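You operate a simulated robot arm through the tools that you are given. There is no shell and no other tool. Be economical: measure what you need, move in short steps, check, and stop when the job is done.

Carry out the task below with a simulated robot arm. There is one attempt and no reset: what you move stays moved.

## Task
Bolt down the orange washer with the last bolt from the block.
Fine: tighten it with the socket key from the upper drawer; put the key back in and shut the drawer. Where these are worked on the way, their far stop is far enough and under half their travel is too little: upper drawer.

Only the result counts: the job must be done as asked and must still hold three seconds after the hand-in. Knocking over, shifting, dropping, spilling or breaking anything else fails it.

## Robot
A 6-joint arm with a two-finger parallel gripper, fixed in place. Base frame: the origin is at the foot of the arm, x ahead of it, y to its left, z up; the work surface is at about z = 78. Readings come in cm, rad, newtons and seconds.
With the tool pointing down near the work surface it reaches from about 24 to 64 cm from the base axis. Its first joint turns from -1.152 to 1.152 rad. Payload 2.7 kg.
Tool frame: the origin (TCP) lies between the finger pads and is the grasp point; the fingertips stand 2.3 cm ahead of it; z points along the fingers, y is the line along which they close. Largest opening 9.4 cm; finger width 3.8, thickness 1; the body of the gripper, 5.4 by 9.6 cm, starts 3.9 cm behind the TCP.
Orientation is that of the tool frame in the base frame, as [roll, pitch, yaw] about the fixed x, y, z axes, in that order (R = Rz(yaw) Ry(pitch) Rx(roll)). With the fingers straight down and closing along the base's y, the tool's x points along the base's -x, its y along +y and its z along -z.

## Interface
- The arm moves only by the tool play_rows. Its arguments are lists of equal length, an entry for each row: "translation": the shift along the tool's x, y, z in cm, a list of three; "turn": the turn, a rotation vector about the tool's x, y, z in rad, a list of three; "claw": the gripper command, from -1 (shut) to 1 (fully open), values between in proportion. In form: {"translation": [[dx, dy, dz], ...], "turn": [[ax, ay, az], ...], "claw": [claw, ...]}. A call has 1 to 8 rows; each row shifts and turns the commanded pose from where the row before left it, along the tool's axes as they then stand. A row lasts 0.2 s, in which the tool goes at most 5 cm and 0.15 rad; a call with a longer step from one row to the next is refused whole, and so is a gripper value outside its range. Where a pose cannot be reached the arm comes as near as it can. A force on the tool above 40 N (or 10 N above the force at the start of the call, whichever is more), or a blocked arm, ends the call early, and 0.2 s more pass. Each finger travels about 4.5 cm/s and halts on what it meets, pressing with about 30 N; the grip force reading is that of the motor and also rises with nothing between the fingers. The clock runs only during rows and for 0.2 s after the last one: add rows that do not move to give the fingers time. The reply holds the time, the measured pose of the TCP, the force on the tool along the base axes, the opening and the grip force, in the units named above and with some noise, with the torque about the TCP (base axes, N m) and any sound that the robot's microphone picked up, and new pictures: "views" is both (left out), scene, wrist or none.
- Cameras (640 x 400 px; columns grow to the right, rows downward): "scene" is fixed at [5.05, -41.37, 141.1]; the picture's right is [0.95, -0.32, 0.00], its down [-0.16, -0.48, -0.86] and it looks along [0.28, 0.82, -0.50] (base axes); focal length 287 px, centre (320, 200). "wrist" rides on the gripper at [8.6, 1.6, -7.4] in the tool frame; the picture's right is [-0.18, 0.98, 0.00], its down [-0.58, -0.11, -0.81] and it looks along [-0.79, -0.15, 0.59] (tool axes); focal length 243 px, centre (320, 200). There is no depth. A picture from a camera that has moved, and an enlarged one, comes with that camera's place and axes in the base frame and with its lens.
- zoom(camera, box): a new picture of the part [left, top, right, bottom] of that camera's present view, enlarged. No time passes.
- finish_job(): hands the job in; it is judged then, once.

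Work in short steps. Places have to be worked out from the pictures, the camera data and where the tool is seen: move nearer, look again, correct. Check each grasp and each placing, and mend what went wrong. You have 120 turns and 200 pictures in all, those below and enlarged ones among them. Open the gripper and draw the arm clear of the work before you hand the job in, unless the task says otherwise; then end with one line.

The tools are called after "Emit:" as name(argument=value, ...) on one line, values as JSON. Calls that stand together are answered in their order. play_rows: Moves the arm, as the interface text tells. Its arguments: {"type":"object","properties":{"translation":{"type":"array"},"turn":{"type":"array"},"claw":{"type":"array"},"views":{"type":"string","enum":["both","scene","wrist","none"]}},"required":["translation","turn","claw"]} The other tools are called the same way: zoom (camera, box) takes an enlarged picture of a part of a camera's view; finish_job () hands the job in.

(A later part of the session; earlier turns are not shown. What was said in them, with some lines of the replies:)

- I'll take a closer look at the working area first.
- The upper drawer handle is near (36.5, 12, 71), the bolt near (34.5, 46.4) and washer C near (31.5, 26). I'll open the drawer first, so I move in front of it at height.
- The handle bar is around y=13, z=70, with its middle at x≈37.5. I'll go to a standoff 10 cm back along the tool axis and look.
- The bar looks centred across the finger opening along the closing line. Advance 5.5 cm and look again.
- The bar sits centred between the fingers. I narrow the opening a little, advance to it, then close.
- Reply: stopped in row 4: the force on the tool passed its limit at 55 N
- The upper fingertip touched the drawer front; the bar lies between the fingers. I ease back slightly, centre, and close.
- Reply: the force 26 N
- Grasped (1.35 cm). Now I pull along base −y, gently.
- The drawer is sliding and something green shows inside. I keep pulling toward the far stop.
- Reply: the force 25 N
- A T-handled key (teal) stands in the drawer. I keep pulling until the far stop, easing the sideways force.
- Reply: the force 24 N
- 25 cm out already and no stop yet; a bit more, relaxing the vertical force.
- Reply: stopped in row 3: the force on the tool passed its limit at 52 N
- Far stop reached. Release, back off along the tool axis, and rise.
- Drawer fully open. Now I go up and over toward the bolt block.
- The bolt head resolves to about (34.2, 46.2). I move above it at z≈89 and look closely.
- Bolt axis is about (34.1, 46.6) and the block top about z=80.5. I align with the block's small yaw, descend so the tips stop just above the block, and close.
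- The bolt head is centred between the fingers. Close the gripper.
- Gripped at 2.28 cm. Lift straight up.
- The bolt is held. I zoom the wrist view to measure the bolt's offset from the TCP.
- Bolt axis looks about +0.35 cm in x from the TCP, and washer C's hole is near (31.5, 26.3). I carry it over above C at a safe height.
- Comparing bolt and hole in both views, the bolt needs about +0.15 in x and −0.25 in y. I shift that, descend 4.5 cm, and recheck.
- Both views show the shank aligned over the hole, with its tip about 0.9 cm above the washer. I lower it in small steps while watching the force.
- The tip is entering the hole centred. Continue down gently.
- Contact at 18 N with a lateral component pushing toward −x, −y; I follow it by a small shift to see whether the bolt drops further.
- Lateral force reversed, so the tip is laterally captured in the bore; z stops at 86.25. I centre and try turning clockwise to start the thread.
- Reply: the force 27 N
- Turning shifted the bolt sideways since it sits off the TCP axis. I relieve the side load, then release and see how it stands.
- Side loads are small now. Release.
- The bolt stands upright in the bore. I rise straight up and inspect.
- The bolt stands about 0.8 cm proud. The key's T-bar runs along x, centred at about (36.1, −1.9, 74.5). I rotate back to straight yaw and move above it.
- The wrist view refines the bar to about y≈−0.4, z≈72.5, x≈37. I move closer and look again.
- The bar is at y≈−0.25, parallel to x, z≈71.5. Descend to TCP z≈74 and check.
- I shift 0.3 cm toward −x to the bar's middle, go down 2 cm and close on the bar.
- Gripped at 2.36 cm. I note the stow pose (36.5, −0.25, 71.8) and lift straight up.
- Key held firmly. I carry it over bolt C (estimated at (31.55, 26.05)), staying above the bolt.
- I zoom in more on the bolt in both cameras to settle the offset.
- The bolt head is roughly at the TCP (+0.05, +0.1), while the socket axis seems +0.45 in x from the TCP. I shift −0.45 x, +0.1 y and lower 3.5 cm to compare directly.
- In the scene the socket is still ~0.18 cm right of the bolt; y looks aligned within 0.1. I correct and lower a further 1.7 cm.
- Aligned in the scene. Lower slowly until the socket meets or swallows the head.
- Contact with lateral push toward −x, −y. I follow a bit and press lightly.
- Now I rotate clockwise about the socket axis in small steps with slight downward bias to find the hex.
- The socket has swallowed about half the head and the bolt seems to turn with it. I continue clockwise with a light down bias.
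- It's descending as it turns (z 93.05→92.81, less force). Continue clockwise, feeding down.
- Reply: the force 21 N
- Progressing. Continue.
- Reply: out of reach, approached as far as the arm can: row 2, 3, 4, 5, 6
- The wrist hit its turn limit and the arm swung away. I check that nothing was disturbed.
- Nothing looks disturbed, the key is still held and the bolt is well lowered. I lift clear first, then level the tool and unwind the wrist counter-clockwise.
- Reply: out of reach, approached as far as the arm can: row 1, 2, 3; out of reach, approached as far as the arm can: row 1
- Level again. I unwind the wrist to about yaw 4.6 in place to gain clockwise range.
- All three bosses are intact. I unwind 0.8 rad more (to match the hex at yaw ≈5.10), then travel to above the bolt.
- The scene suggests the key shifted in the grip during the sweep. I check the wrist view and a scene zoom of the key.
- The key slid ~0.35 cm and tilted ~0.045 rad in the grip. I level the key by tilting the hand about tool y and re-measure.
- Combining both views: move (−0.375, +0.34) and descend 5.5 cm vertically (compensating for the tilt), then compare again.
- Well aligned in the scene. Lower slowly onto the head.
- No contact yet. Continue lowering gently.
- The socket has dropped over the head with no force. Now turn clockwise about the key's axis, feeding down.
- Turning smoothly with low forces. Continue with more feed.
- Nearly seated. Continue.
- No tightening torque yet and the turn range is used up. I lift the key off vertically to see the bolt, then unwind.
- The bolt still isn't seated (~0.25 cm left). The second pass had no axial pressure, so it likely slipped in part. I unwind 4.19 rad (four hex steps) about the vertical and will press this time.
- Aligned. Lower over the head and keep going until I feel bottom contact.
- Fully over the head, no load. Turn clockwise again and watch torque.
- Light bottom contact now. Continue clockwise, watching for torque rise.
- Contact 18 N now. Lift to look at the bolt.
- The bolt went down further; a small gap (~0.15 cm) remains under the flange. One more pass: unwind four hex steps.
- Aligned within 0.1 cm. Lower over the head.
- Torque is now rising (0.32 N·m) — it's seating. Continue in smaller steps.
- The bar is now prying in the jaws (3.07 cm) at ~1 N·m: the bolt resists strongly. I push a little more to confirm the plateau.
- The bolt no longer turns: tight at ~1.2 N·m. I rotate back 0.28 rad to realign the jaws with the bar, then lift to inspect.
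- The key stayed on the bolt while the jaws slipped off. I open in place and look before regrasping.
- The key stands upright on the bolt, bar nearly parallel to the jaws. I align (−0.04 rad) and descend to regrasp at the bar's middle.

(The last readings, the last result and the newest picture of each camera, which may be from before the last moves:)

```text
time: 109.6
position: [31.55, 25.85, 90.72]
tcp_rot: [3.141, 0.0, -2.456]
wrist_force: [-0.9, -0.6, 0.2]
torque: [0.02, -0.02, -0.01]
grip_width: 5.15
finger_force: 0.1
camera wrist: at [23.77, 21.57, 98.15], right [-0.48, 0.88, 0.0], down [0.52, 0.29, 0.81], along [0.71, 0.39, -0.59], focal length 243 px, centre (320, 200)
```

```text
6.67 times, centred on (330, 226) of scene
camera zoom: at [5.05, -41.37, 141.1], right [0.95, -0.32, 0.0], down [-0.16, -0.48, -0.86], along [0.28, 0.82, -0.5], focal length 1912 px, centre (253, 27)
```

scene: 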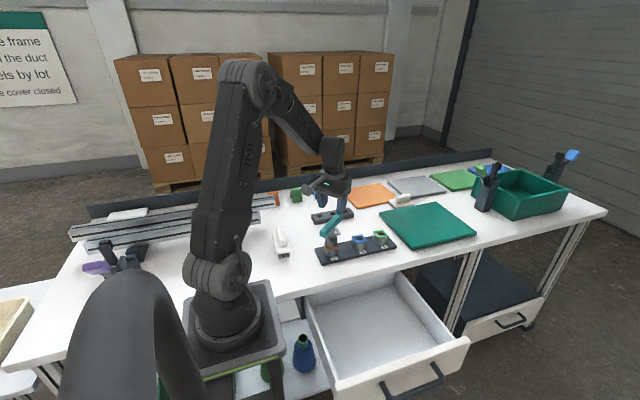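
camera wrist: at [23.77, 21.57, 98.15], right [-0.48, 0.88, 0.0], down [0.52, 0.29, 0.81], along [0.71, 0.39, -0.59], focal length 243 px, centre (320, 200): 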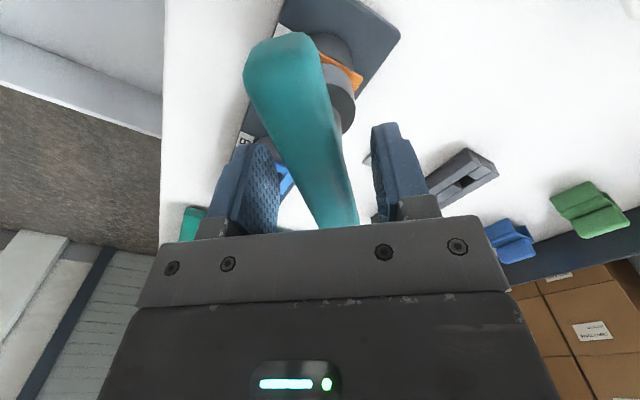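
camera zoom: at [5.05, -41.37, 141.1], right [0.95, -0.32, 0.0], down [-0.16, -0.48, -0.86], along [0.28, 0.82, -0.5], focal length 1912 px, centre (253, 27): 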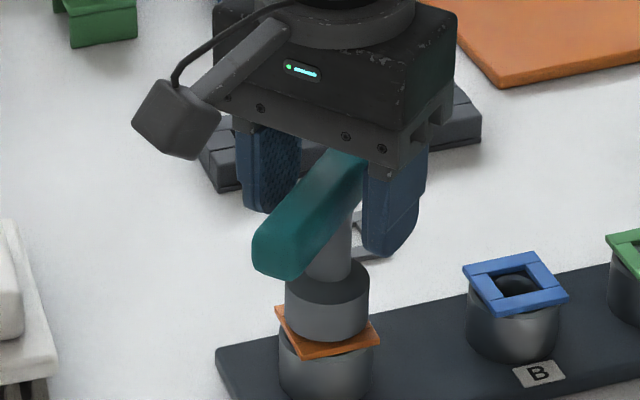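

Still slightly twisted; I rotate −0.07 more, then close.

Emit:
play_rows(translation=[[0, 0.1, 0], [0, 0, 0], [0, 0, 0], [0, 0, 0], [0, 0, 0], [0, 0, 0]], turn=[[0, 0, -0.07], [0, 0, 0], [0, 0, 0], [0, 0, 0], [0, 0, 0], [0, 0, 0]], claw=[0.1, -1, -1, -1, -1, -1], views="wrist")

```text
time: 111.0
position: [31.42, 25.97, 90.87]
tcp_rot: [-3.139, 0.0, -2.385]
wrist_force: [0.1, 0.4, 0.9]
torque: [0.05, 0.1, 0.15]
grip_width: 2.36
finger_force: 30.0
camera wrist: at [24.0, 21.12, 98.23], right [-0.54, 0.84, 0.0], down [0.5, 0.32, 0.81], along [0.68, 0.43, -0.59], focal length 243 px, centre (320, 200)
```

wrist: 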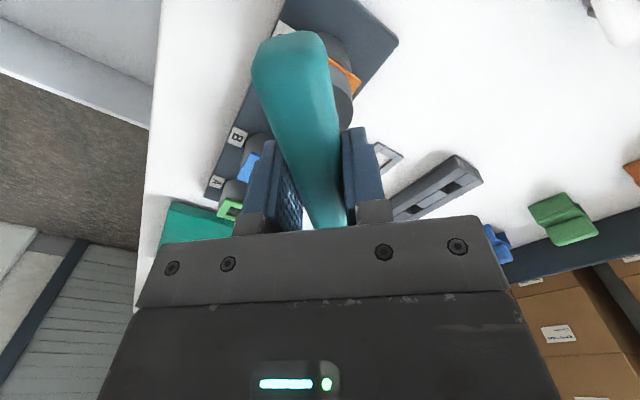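

Gripped with little load. Relieve the last torque and lift slowly.

Emit:
play_rows(translation=[[0, 0, 0], [0, 0, -0.2], [0, 0, -0.2], [0, 0, -0.3], [0, 0, -0.4], [0, 0, -0.5], [0, 0, 0]], turn=[[0, 0, -0.03], [0, 0, 0], [0, 0, 0], [0, 0, 0], [0, 0, 0], [0, 0, 0], [0, 0, 0]], claw=[-1, -1, -1, -1, -1, -1, -1], views="none")

Emit:
zoom(camera="scene", box=[302, 206, 366, 256])

```text
time: 112.6
position: [31.6, 26.07, 92.5]
tcp_rot: [-3.138, 0.002, -2.355]
wrist_force: [-0.6, -0.4, -2.0]
torque: [0.0, 0.02, -0.01]
grip_width: 2.39
finger_force: 29.2
```

```text
8.00 times, centred on (334, 231) of scene
camera zoom: at [5.05, -41.37, 141.1], right [0.95, -0.32, 0.0], down [-0.16, -0.48, -0.86], along [0.28, 0.82, -0.5], focal length 2294 px, centre (208, -48)
```

zoom: 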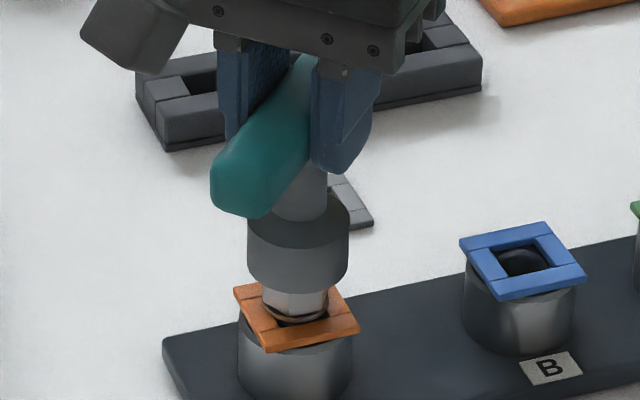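

The key comes along. Lift clear and inspect the bolt closely.

Emit:
play_rows(translation=[[0, 0, -1.5], [0, 0, -2], [0, 0, -2]], turn=[[0, 0, 0], [0, 0, 0], [0, 0, 0]], claw=[-1, -1, -1], views="none")

Emit:
zoom(camera="scene", box=[318, 230, 350, 256])

Emit:
zoom(camera="scene", box=[302, 186, 366, 256])

```text
time: 113.4
position: [31.53, 26.01, 97.88]
tcp_rot: [-3.14, -0.002, -2.354]
wrist_force: [-0.5, 0.0, -3.0]
torque: [-0.03, 0.0, 0.03]
grip_width: 2.35
finger_force: 30.0
```

```text
15.38 times, centred on (334, 243) of scene
camera zoom: at [5.05, -41.37, 141.1], right [0.95, -0.32, 0.0], down [-0.16, -0.48, -0.86], along [0.28, 0.82, -0.5], focal length 4412 px, centre (105, -462)
```

zoom: 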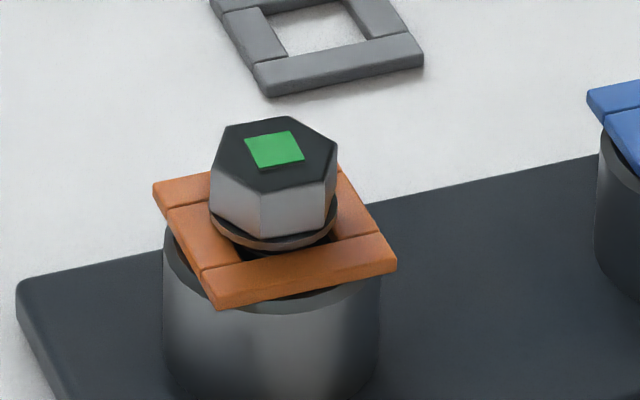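

```text
5.71 times, centred on (334, 221) of scene
camera zoom: at [5.05, -41.37, 141.1], right [0.95, -0.32, 0.0], down [-0.16, -0.48, -0.86], along [0.28, 0.82, -0.5], focal length 1639 px, centre (240, 80)
```

zoom: 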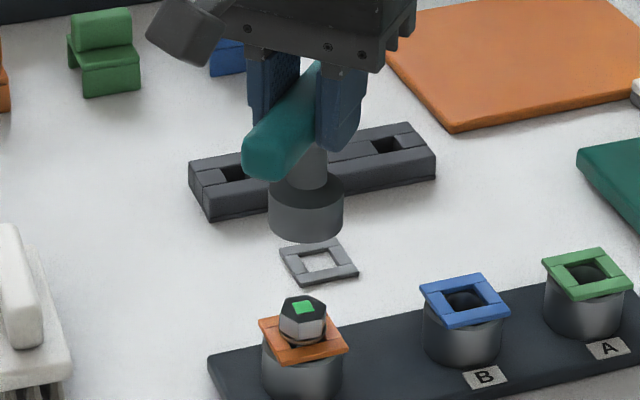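

The bolt shows a green mark: tightened. Now I turn back to the stow yaw and carry the key to over the drawer.

Emit:
play_rows(translation=[[0, 0, 0], [0, 0, 0], [0, 0, 0], [0, 0, 0], [0, 0, 0], [0, 0, 0], [0, 0, 0]], turn=[[0, 0, 0.132], [0, 0, 0.132], [0, 0, 0.132], [0, 0, 0.132], [0, 0, 0.132], [0, 0, 0.132], [0, 0, 0]], claw=[-1, -1, -1, -1, -1, -1, -1], views="none")

Emit:
play_rows(translation=[[-0.9, -4.37, -0.2], [-0.9, -4.37, -0.2], [-0.9, -4.37, 0], [-0.9, -4.37, 0], [-0.9, -4.37, 0], [-0.9, -4.37, 0], [0, 0, 0]], turn=[[0, 0, 0], [0, 0, 0], [0, 0, 0], [0, 0, 0], [0, 0, 0], [0, 0, 0], [0, 0, 0]], claw=[-1, -1, -1, -1, -1, -1, -1])

```text
time: 115.0
position: [31.32, 25.88, 97.99]
tcp_rot: [-3.141, 0.001, 3.137]
wrist_force: [-0.7, 0.3, -1.5]
torque: [-0.03, 0.0, -0.02]
grip_width: 2.36
finger_force: 30.2
```

```text
time: 116.6
position: [36.74, -0.43, 98.56]
tcp_rot: [-3.139, 0.002, 3.137]
wrist_force: [0.4, -0.1, -2.4]
torque: [0.01, 0.01, 0.03]
grip_width: 2.36
finger_force: 29.3
camera wrist: at [28.0, 1.13, 106.0], right [0.19, 0.98, 0.0], down [0.58, -0.11, 0.81], along [0.79, -0.15, -0.59], focal length 243 px, centre (320, 200)
```

scene: 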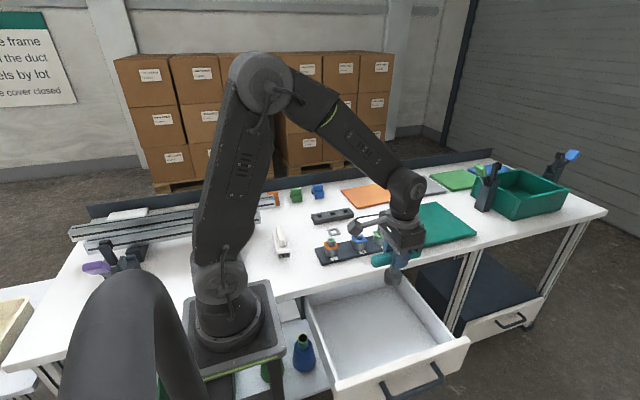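
wrist: 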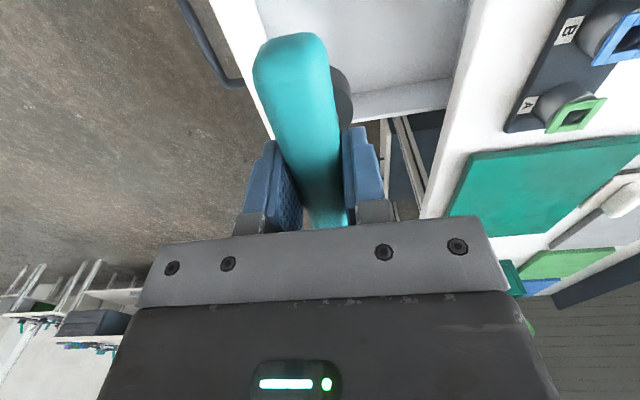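

Lower into the drawer to just above the floor.

Emit:
play_rows(translation=[[-0.1, 0.1, 4.3], [-0.1, 0.1, 4.3], [0, 0, 4.3], [0, 0, 4.3], [0, 0, 4], [0, 0, 3.3], [0, 0, 0]], turn=[[0, 0, 0], [0, 0, 0], [0, 0, 0], [0, 0, 0], [0, 0, 0], [0, 0, 0], [0, 0, 0]], claw=[-1, -1, -1, -1, -1, -1, -1], views="none")

Emit:
zoom(camera="scene", box=[330, 260, 450, 360])

```text
time: 118.2
position: [37.11, -0.06, 74.2]
tcp_rot: [3.141, 0.001, 3.136]
wrist_force: [-0.2, 0.8, -2.2]
torque: [-0.01, -0.01, 0.03]
grip_width: 2.36
finger_force: 30.2
```

```text
4.00 times, centred on (390, 310) of scene
camera zoom: at [5.05, -41.37, 141.1], right [0.95, -0.32, 0.0], down [-0.16, -0.48, -0.86], along [0.28, 0.82, -0.5], focal length 1147 px, centre (40, -240)
```

zoom: 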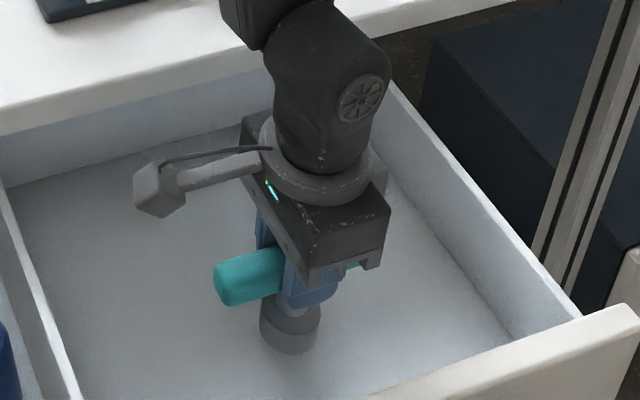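

Continue down gently to contact with the drawer floor.

Emit:
play_rows(translation=[[0, -0.1, 0.8], [0, 0, 0.6], [0, 0, 0.3], [0, 0, 0.2], [0, 0, 0.2], [0, 0, 0.1], [0, 0, 0]], turn=[[0, 0, 0], [0, 0, 0], [0, 0, 0], [0, 0, 0], [0, 0, 0], [0, 0, 0], [0, 0, 0]], claw=[-1, -1, -1, -1, -1, -1, -1], views="none")

Emit:
zoom(camera="scene", box=[330, 260, 450, 360])

```text
time: 119.8
position: [36.93, -0.13, 71.73]
tcp_rot: [-3.14, 0.002, 3.137]
wrist_force: [-2.3, -1.2, 13.4]
torque: [0.11, 0.4, 0.02]
grip_width: 2.38
finger_force: 30.1
```

```text
4.00 times, centred on (390, 310) of scene
camera zoom: at [5.03, -41.38, 141.1], right [0.95, -0.32, 0.0], down [-0.16, -0.48, -0.86], along [0.28, 0.82, -0.5], focal length 1147 px, centre (40, -240)
```

zoom: 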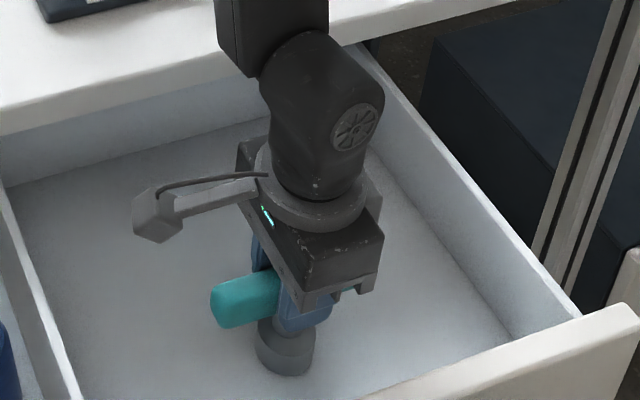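

Floor contact (13 N). Ease up slightly, release, and rise.

Emit:
play_rows(translation=[[0, 0, -0.1], [0, 0, 0], [0, 0, 0], [0, 0, 0], [0, 0, -1], [0, 0, -3], [0, 0, -4.5], [0, 0, -4.5]], turn=[[0, 0, 0], [0, 0, 0], [0, 0, 0], [0, 0, 0], [0, 0, 0], [0, 0, 0], [0, 0, 0], [0, 0, 0]], claw=[-1, -0.2, 0, 0, 0, 0, 0, 0], views="scene")

Emit:
zoom(camera="scene", box=[300, 260, 480, 390])

```text
time: 121.6
position: [36.98, -0.29, 84.92]
tcp_rot: [-3.139, 0.0, 3.136]
wrist_force: [0.1, 0.1, -0.1]
torque: [0.03, 0.02, -0.02]
grip_width: 4.7
finger_force: 0.1
```

scene: 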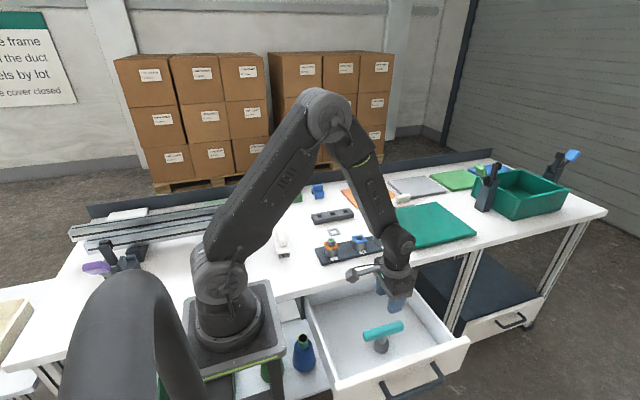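

```text
3.08 times, centred on (390, 325) of scene
camera zoom: at [5.05, -41.37, 141.1], right [0.95, -0.32, 0.0], down [-0.16, -0.48, -0.86], along [0.28, 0.82, -0.5], focal length 882 px, centre (105, -185)
```

zoom: 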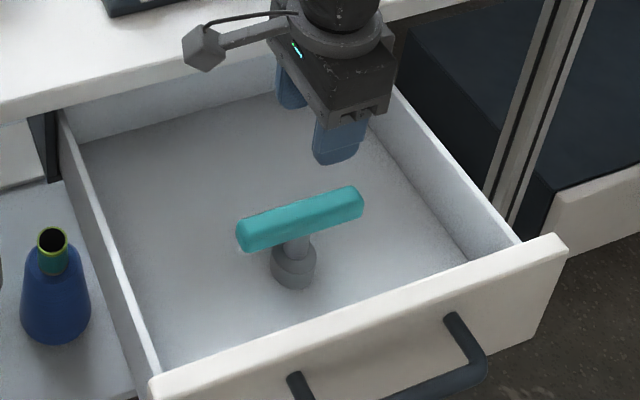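

The key stands back in its place. Now I return in front of the drawer (high), tilt as before and re-approach the handle.

Emit:
play_rows(translation=[[-0.1, -4.2, -1.5], [-0.1, -4.2, -1.5], [-0.1, -4.2, -1.2], [-0.1, -4.2, -1.1], [-0.1, -4.2, 0], [0, 0, 0]], turn=[[0, 0, 0], [0, 0, 0], [0, 0, 0], [0, 0, 0], [0, 0, 0], [0, 0, 0]], claw=[-0.35, -0.35, -0.35, -0.35, -0.35, -0.35], views="none")

Emit:
play_rows(translation=[[0, 0, 0], [0, 0, 0], [0, 0, 0], [0, 0, 0], [0, 0, 0], [0, 0, 0]], turn=[[-0.144, 0, 0], [-0.144, 0, 0], [-0.144, 0, 0], [-0.144, 0, 0], [-0.144, 0, 0], [0, 0, 0]], claw=[-0.35, -0.35, -0.35, -0.35, -0.35, -0.35], views="none")

```text
time: 123.0
position: [37.5, -21.08, 90.19]
tcp_rot: [-3.14, 0.003, 3.135]
wrist_force: [0.0, 0.4, -1.0]
torque: [-0.04, 0.05, 0.01]
grip_width: 3.05
finger_force: 0.1
```

```text
time: 124.4
position: [37.39, -21.03, 90.24]
tcp_rot: [2.424, 0.003, 3.139]
wrist_force: [0.4, 0.5, 0.1]
torque: [0.0, 0.01, 0.0]
grip_width: 3.07
finger_force: 0.0
```

Emit:
play_rows(translation=[[0, -2.88, 3.81], [0, -2.88, 3.81], [0, -2.88, 3.81], [0, 0, 0]], turn=[[0, 0, 0], [0, 0, 0], [0, 0, 0], [0, 0, 0]], claw=[-0.35, -0.35, -0.35, -0.35])

```text
time: 125.4
position: [37.63, -20.05, 75.82]
tcp_rot: [2.423, 0.001, 3.136]
wrist_force: [0.2, 0.1, 0.5]
torque: [-0.05, -0.01, 0.02]
grip_width: 3.08
finger_force: 0.1
camera wrist: at [28.88, -23.8, 82.41], right [0.19, 0.74, 0.65], down [0.58, -0.61, 0.54], along [0.79, 0.27, -0.54], focal length 243 px, centre (320, 200)
```

scene: 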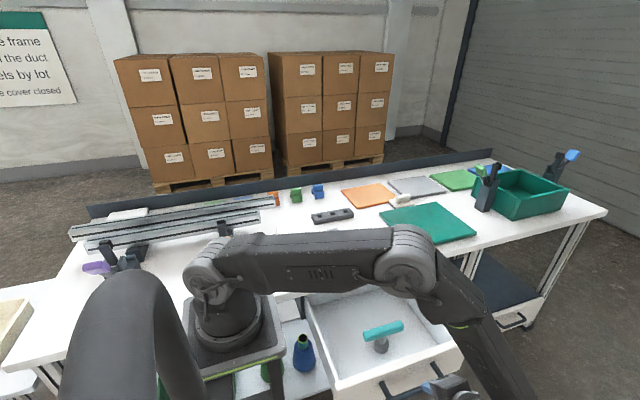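
wrist: 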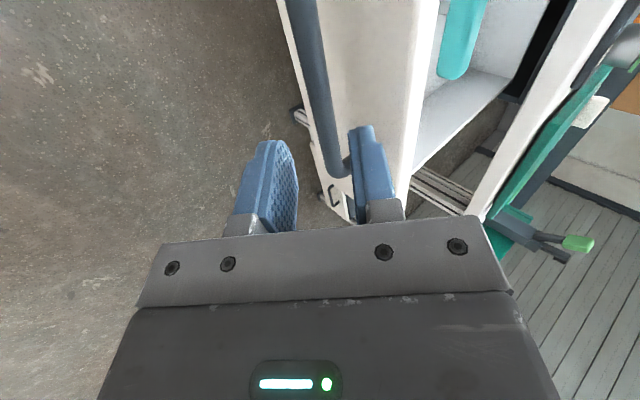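

The bar is in line between the fingers. Advance 6.3 cm and close.

Emit:
play_rows(translation=[[0, 0.05, 2.5], [0, 0.05, 2.5], [0, 0, 1.3], [0, 0, 0], [0, 0, 0]], turn=[[0, 0, 0], [0, 0, 0], [0, 0, 0], [0, 0, 0], [0, 0, 0]], claw=[-0.35, -0.35, -0.35, -0.35, -0.35], views="wrist")

```text
time: 126.6
position: [37.59, -15.97, 71.16]
tcp_rot: [2.425, 0.002, 3.138]
wrist_force: [0.4, 0.3, 0.3]
torque: [0.01, -0.03, 0.01]
grip_width: 3.07
finger_force: 0.0
camera wrist: at [28.89, -19.71, 77.81], right [0.19, 0.74, 0.65], down [0.58, -0.62, 0.54], along [0.79, 0.27, -0.54], focal length 243 px, centre (320, 200)
```

wrist: 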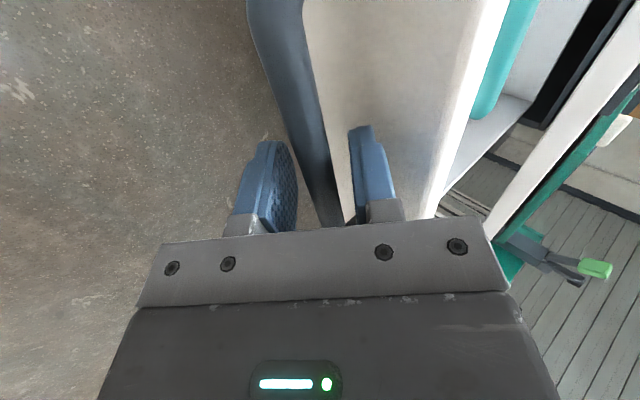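

Bar between the fingers. Close.

Emit:
play_rows(translation=[[0, 0, 0.2], [0, 0, 0], [0, 0, 0], [0, 0, 0]], turn=[[0, 0, 0], [0, 0, 0], [0, 0, 0], [0, 0, 0]], claw=[-1, -1, -1, -1], views="none")

```text
time: 127.6
position: [37.59, -15.8, 71.12]
tcp_rot: [2.424, 0.002, 3.136]
wrist_force: [2.0, 6.9, 23.8]
torque: [0.01, 1.07, -0.33]
grip_width: 1.35
finger_force: 45.1
```

Grasped. Push the drawer in slowly (accelerating gently so the key stays upright).

Emit:
play_rows(translation=[[0, 0.1, -0.11], [0, 0.3, 0.26], [0, 0.6, 0.53], [0, 0.9, 0.79], [0, 0.9, 0.79], [0, 0.9, 0.79], [0, 0.9, 0.79], [0, 0.6, 0.53]], turn=[[0, 0, 0], [0, 0, 0], [0, 0, 0], [0, 0, 0], [0, 0, 0], [0, 0, 0], [0, 0, 0], [0, 0, 0]], claw=[-1, -1, -1, -1, -1, -1, -1, -1], views="scene")

```text
time: 129.4
position: [37.47, -9.08, 71.07]
tcp_rot: [2.423, 0.002, 3.137]
wrist_force: [13.1, -1.4, -5.8]
torque: [0.06, -0.07, -1.2]
grip_width: 1.36
finger_force: 45.2
```

scene: 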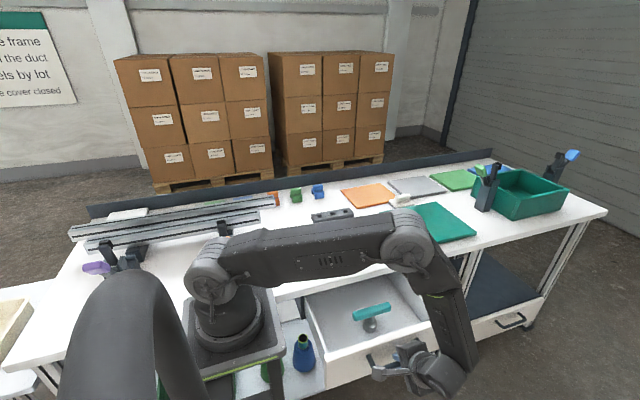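

Key still standing. Continue.

Emit:
play_rows(translation=[[-0.1, 0.6, 0.53], [0, 0.9, 0.79], [0, 0.9, 0.79], [0, 0.9, 0.79], [0, 0.9, 0.79], [0, 0.9, 0.79], [0, 0.9, 0.79], [0, 0.9, 0.79]], turn=[[0, 0, 0], [0, 0, 0], [0, 0, 0], [0, 0, 0], [0, 0, 0], [0, 0, 0], [0, 0, 0], [0, 0, 0]], claw=[-1, -1, -1, -1, -1, -1, -1, -1], views="scene")

Emit:
play_rows(translation=[[0, 0.9, 0.79], [0, 0.9, 0.79], [0, 0.9, 0.79], [0, 0.9, 0.79], [0, 0.9, 0.79], [0, 0.6, 0.53], [0, 0, 0]], turn=[[0, 0, 0], [0, 0, 0], [0, 0, 0], [0, 0, 0], [0, 0, 0], [0, 0, 0], [0, 0, 0]], claw=[-1, -1, -1, -1, -1, -1, -1], views="scene")

```text
time: 131.2
position: [37.56, 0.23, 71.15]
tcp_rot: [2.423, -0.001, 3.139]
wrist_force: [1.3, -1.2, 12.0]
torque: [0.08, 1.71, 0.21]
grip_width: 1.37
finger_force: 44.9
```

scene: 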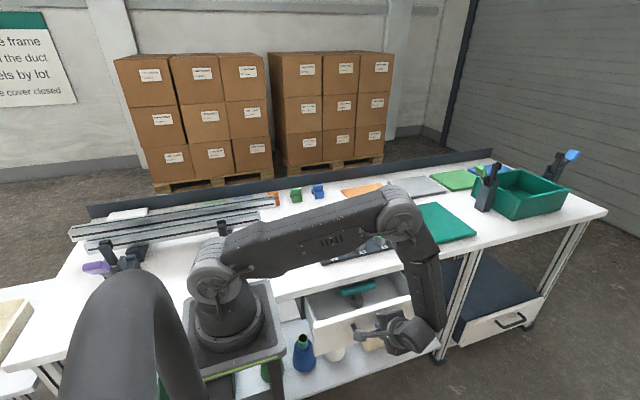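

```text
time: 132.8
position: [37.49, 7.06, 71.14]
tcp_rot: [2.423, 0.002, 3.136]
wrist_force: [-6.5, -0.4, 21.9]
torque: [0.04, 1.44, -0.01]
grip_width: 1.38
finger_force: 45.6
```

scene: 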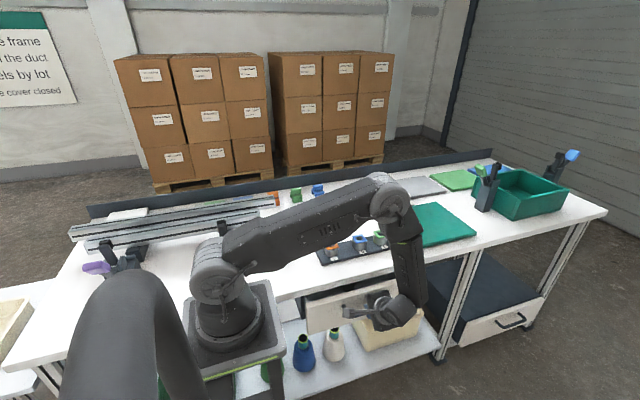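

About 3.9 cm remain. Push on gently until it stops.

Emit:
play_rows(translation=[[0, 0.67, 0.45], [0, 0.75, 0.66], [0, 0.6, 0.53], [0, 0.38, 0.33], [0, 0.3, 0.26], [0, 0.3, 0.26], [0, 0.15, 0.13], [0, 0, 0]], turn=[[0, 0, 0], [0, 0, 0], [0, 0, 0], [0, 0, 0], [0, 0, 0], [0, 0, 0], [0, 0, 0], [0, 0, 0]], claw=[-1, -1, -1, -1, -1, -1, -1, -1], views="scene")

Emit:
zoom(camera="scene", box=[280, 240, 440, 340])

```text
time: 134.6
position: [37.62, 11.15, 71.2]
tcp_rot: [2.424, -0.001, 3.137]
wrist_force: [-7.0, 3.5, -22.1]
torque: [0.0, -0.1, -0.94]
grip_width: 1.36
finger_force: 44.2
```

scene: 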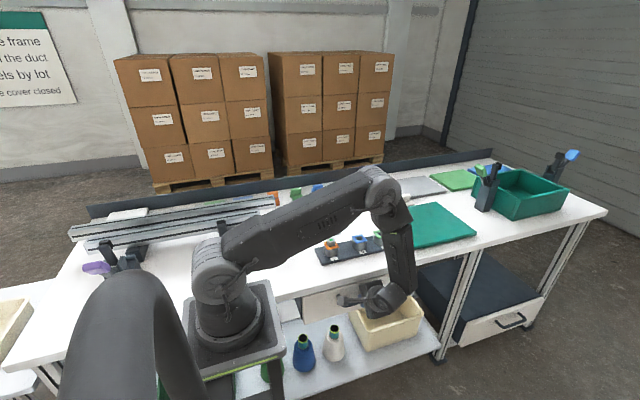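

```text
4.00 times, centred on (360, 290) of scene
camera zoom: at [5.06, -41.36, 141.1], right [0.95, -0.32, 0.0], down [-0.16, -0.48, -0.86], along [0.28, 0.82, -0.5], focal length 1147 px, centre (160, -160)
```

zoom: 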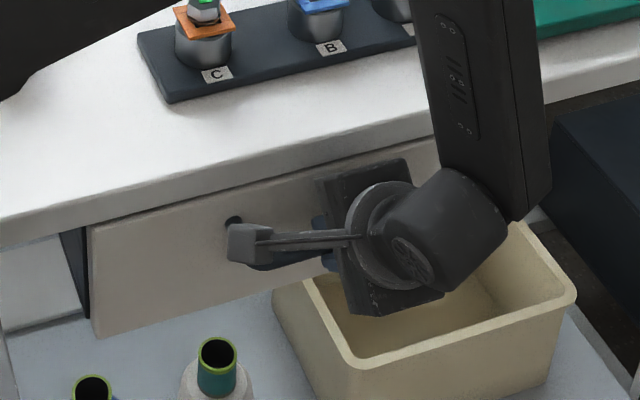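

Looks nearly shut; I push a little more to feel the stop.

Emit:
play_rows(translation=[[0, 0.08, 0.2], [0, 0.15, 0.13], [0, 0.15, 0.13], [0, 0, 0]], turn=[[0, 0, 0], [0, 0, 0], [0, 0, 0], [0, 0, 0]], claw=[-1, -1, -1, -1], views="none")

```text
time: 135.4
position: [37.42, 11.29, 71.13]
tcp_rot: [2.427, -0.001, 3.135]
wrist_force: [-4.0, -6.3, 5.6]
torque: [-0.02, 0.04, -0.28]
grip_width: 1.36
finger_force: 44.2
stopped in row 4: the force on the tool passed its limit at 41 N (the readings are from after the stop); the commanded pose is now the measured one
```

The drawer is against its closed stop (41 N). Release, back off along the tool axis, and rise clear.

Emit:
play_rows(translation=[[0, 0, 0], [0, 0, 0], [0, 0, -0.5], [0, 0, -3], [0, 0, -4], [0, 2, -4], [0, 2.5, -3.5], [0, 2.5, -3.5]], turn=[[0, 0, 0], [0, 0, 0], [0, 0, 0], [0, 0, 0], [0, 0, 0], [0, 0, 0], [0, 0, 0], [0, 0, 0]], claw=[-0.35, -0.35, -0.35, -0.35, -0.35, -0.35, -0.35, -0.35], views="scene")

Emit:
zoom(camera="scene", box=[280, 220, 440, 320])

```text
time: 137.2
position: [37.33, 4.41, 89.83]
tcp_rot: [2.429, 0.0, 3.136]
wrist_force: [0.8, 0.5, 0.5]
torque: [-0.04, 0.01, 0.01]
grip_width: 3.04
finger_force: 0.1
```

scene: 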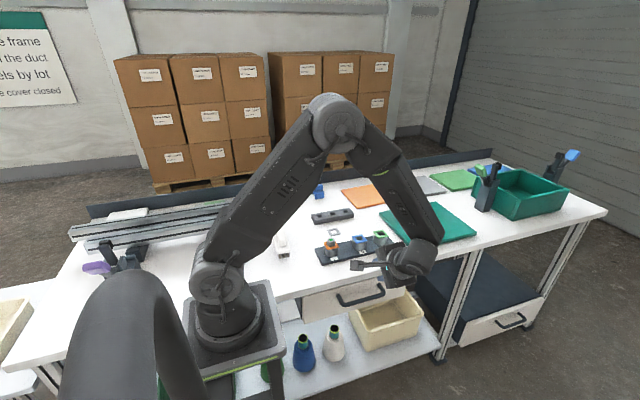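

```text
4.00 times, centred on (360, 270) of scene
camera zoom: at [5.05, -41.37, 141.1], right [0.95, -0.32, 0.0], down [-0.16, -0.48, -0.86], along [0.28, 0.82, -0.5], focal length 1147 px, centre (160, -80)
```

zoom: 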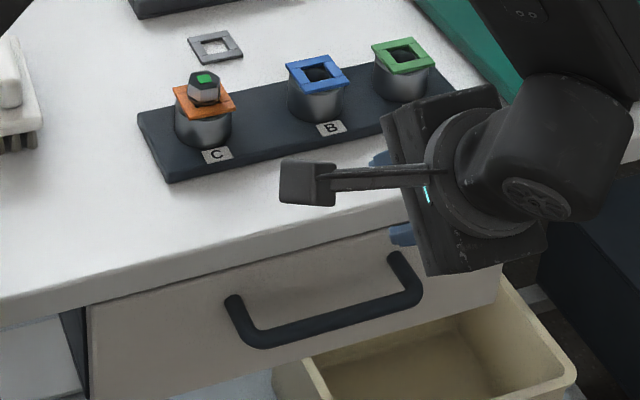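

Drawer shut, bolt green, everything in place. I raise the arm clear with the gripper open, then hand in.

Emit:
play_rows(translation=[[0, 1.5, -3.5], [0, 2, -3.5], [0, 2, -3.5], [0, 0, 0], [0, 0, 0]], turn=[[0, 0, 0], [0, 0, 0], [0, 0, 0], [0, 0, 0], [0, 0, 0]], claw=[0, 0.5, 1, 1, 1], views="scene")

```text
time: 138.4
position: [37.38, 1.57, 101.11]
tcp_rot: [2.428, -0.001, 3.137]
wrist_force: [-0.3, 0.5, -0.5]
torque: [-0.02, -0.01, 0.01]
grip_width: 9.43
finger_force: 0.1
```

scene: 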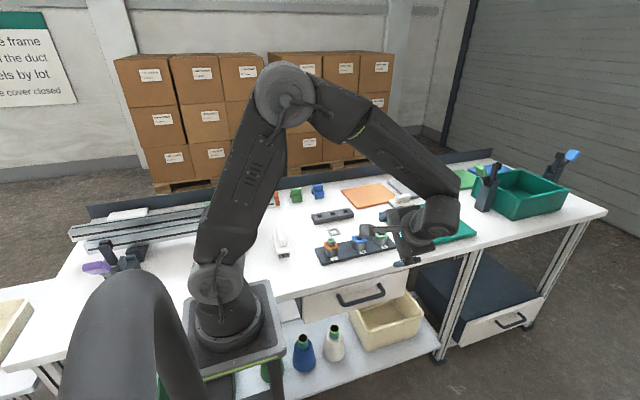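

The arm is clear and the gripper open; handing in.

Emit:
finish_job()

```text
The job is handed in.
```

I bolted down the orange washer with the last bolt from the block and tightened it with the socket key until it stopped turning and showed green; the key is back in the upper drawer, the drawer is shut, and the job is handed in.
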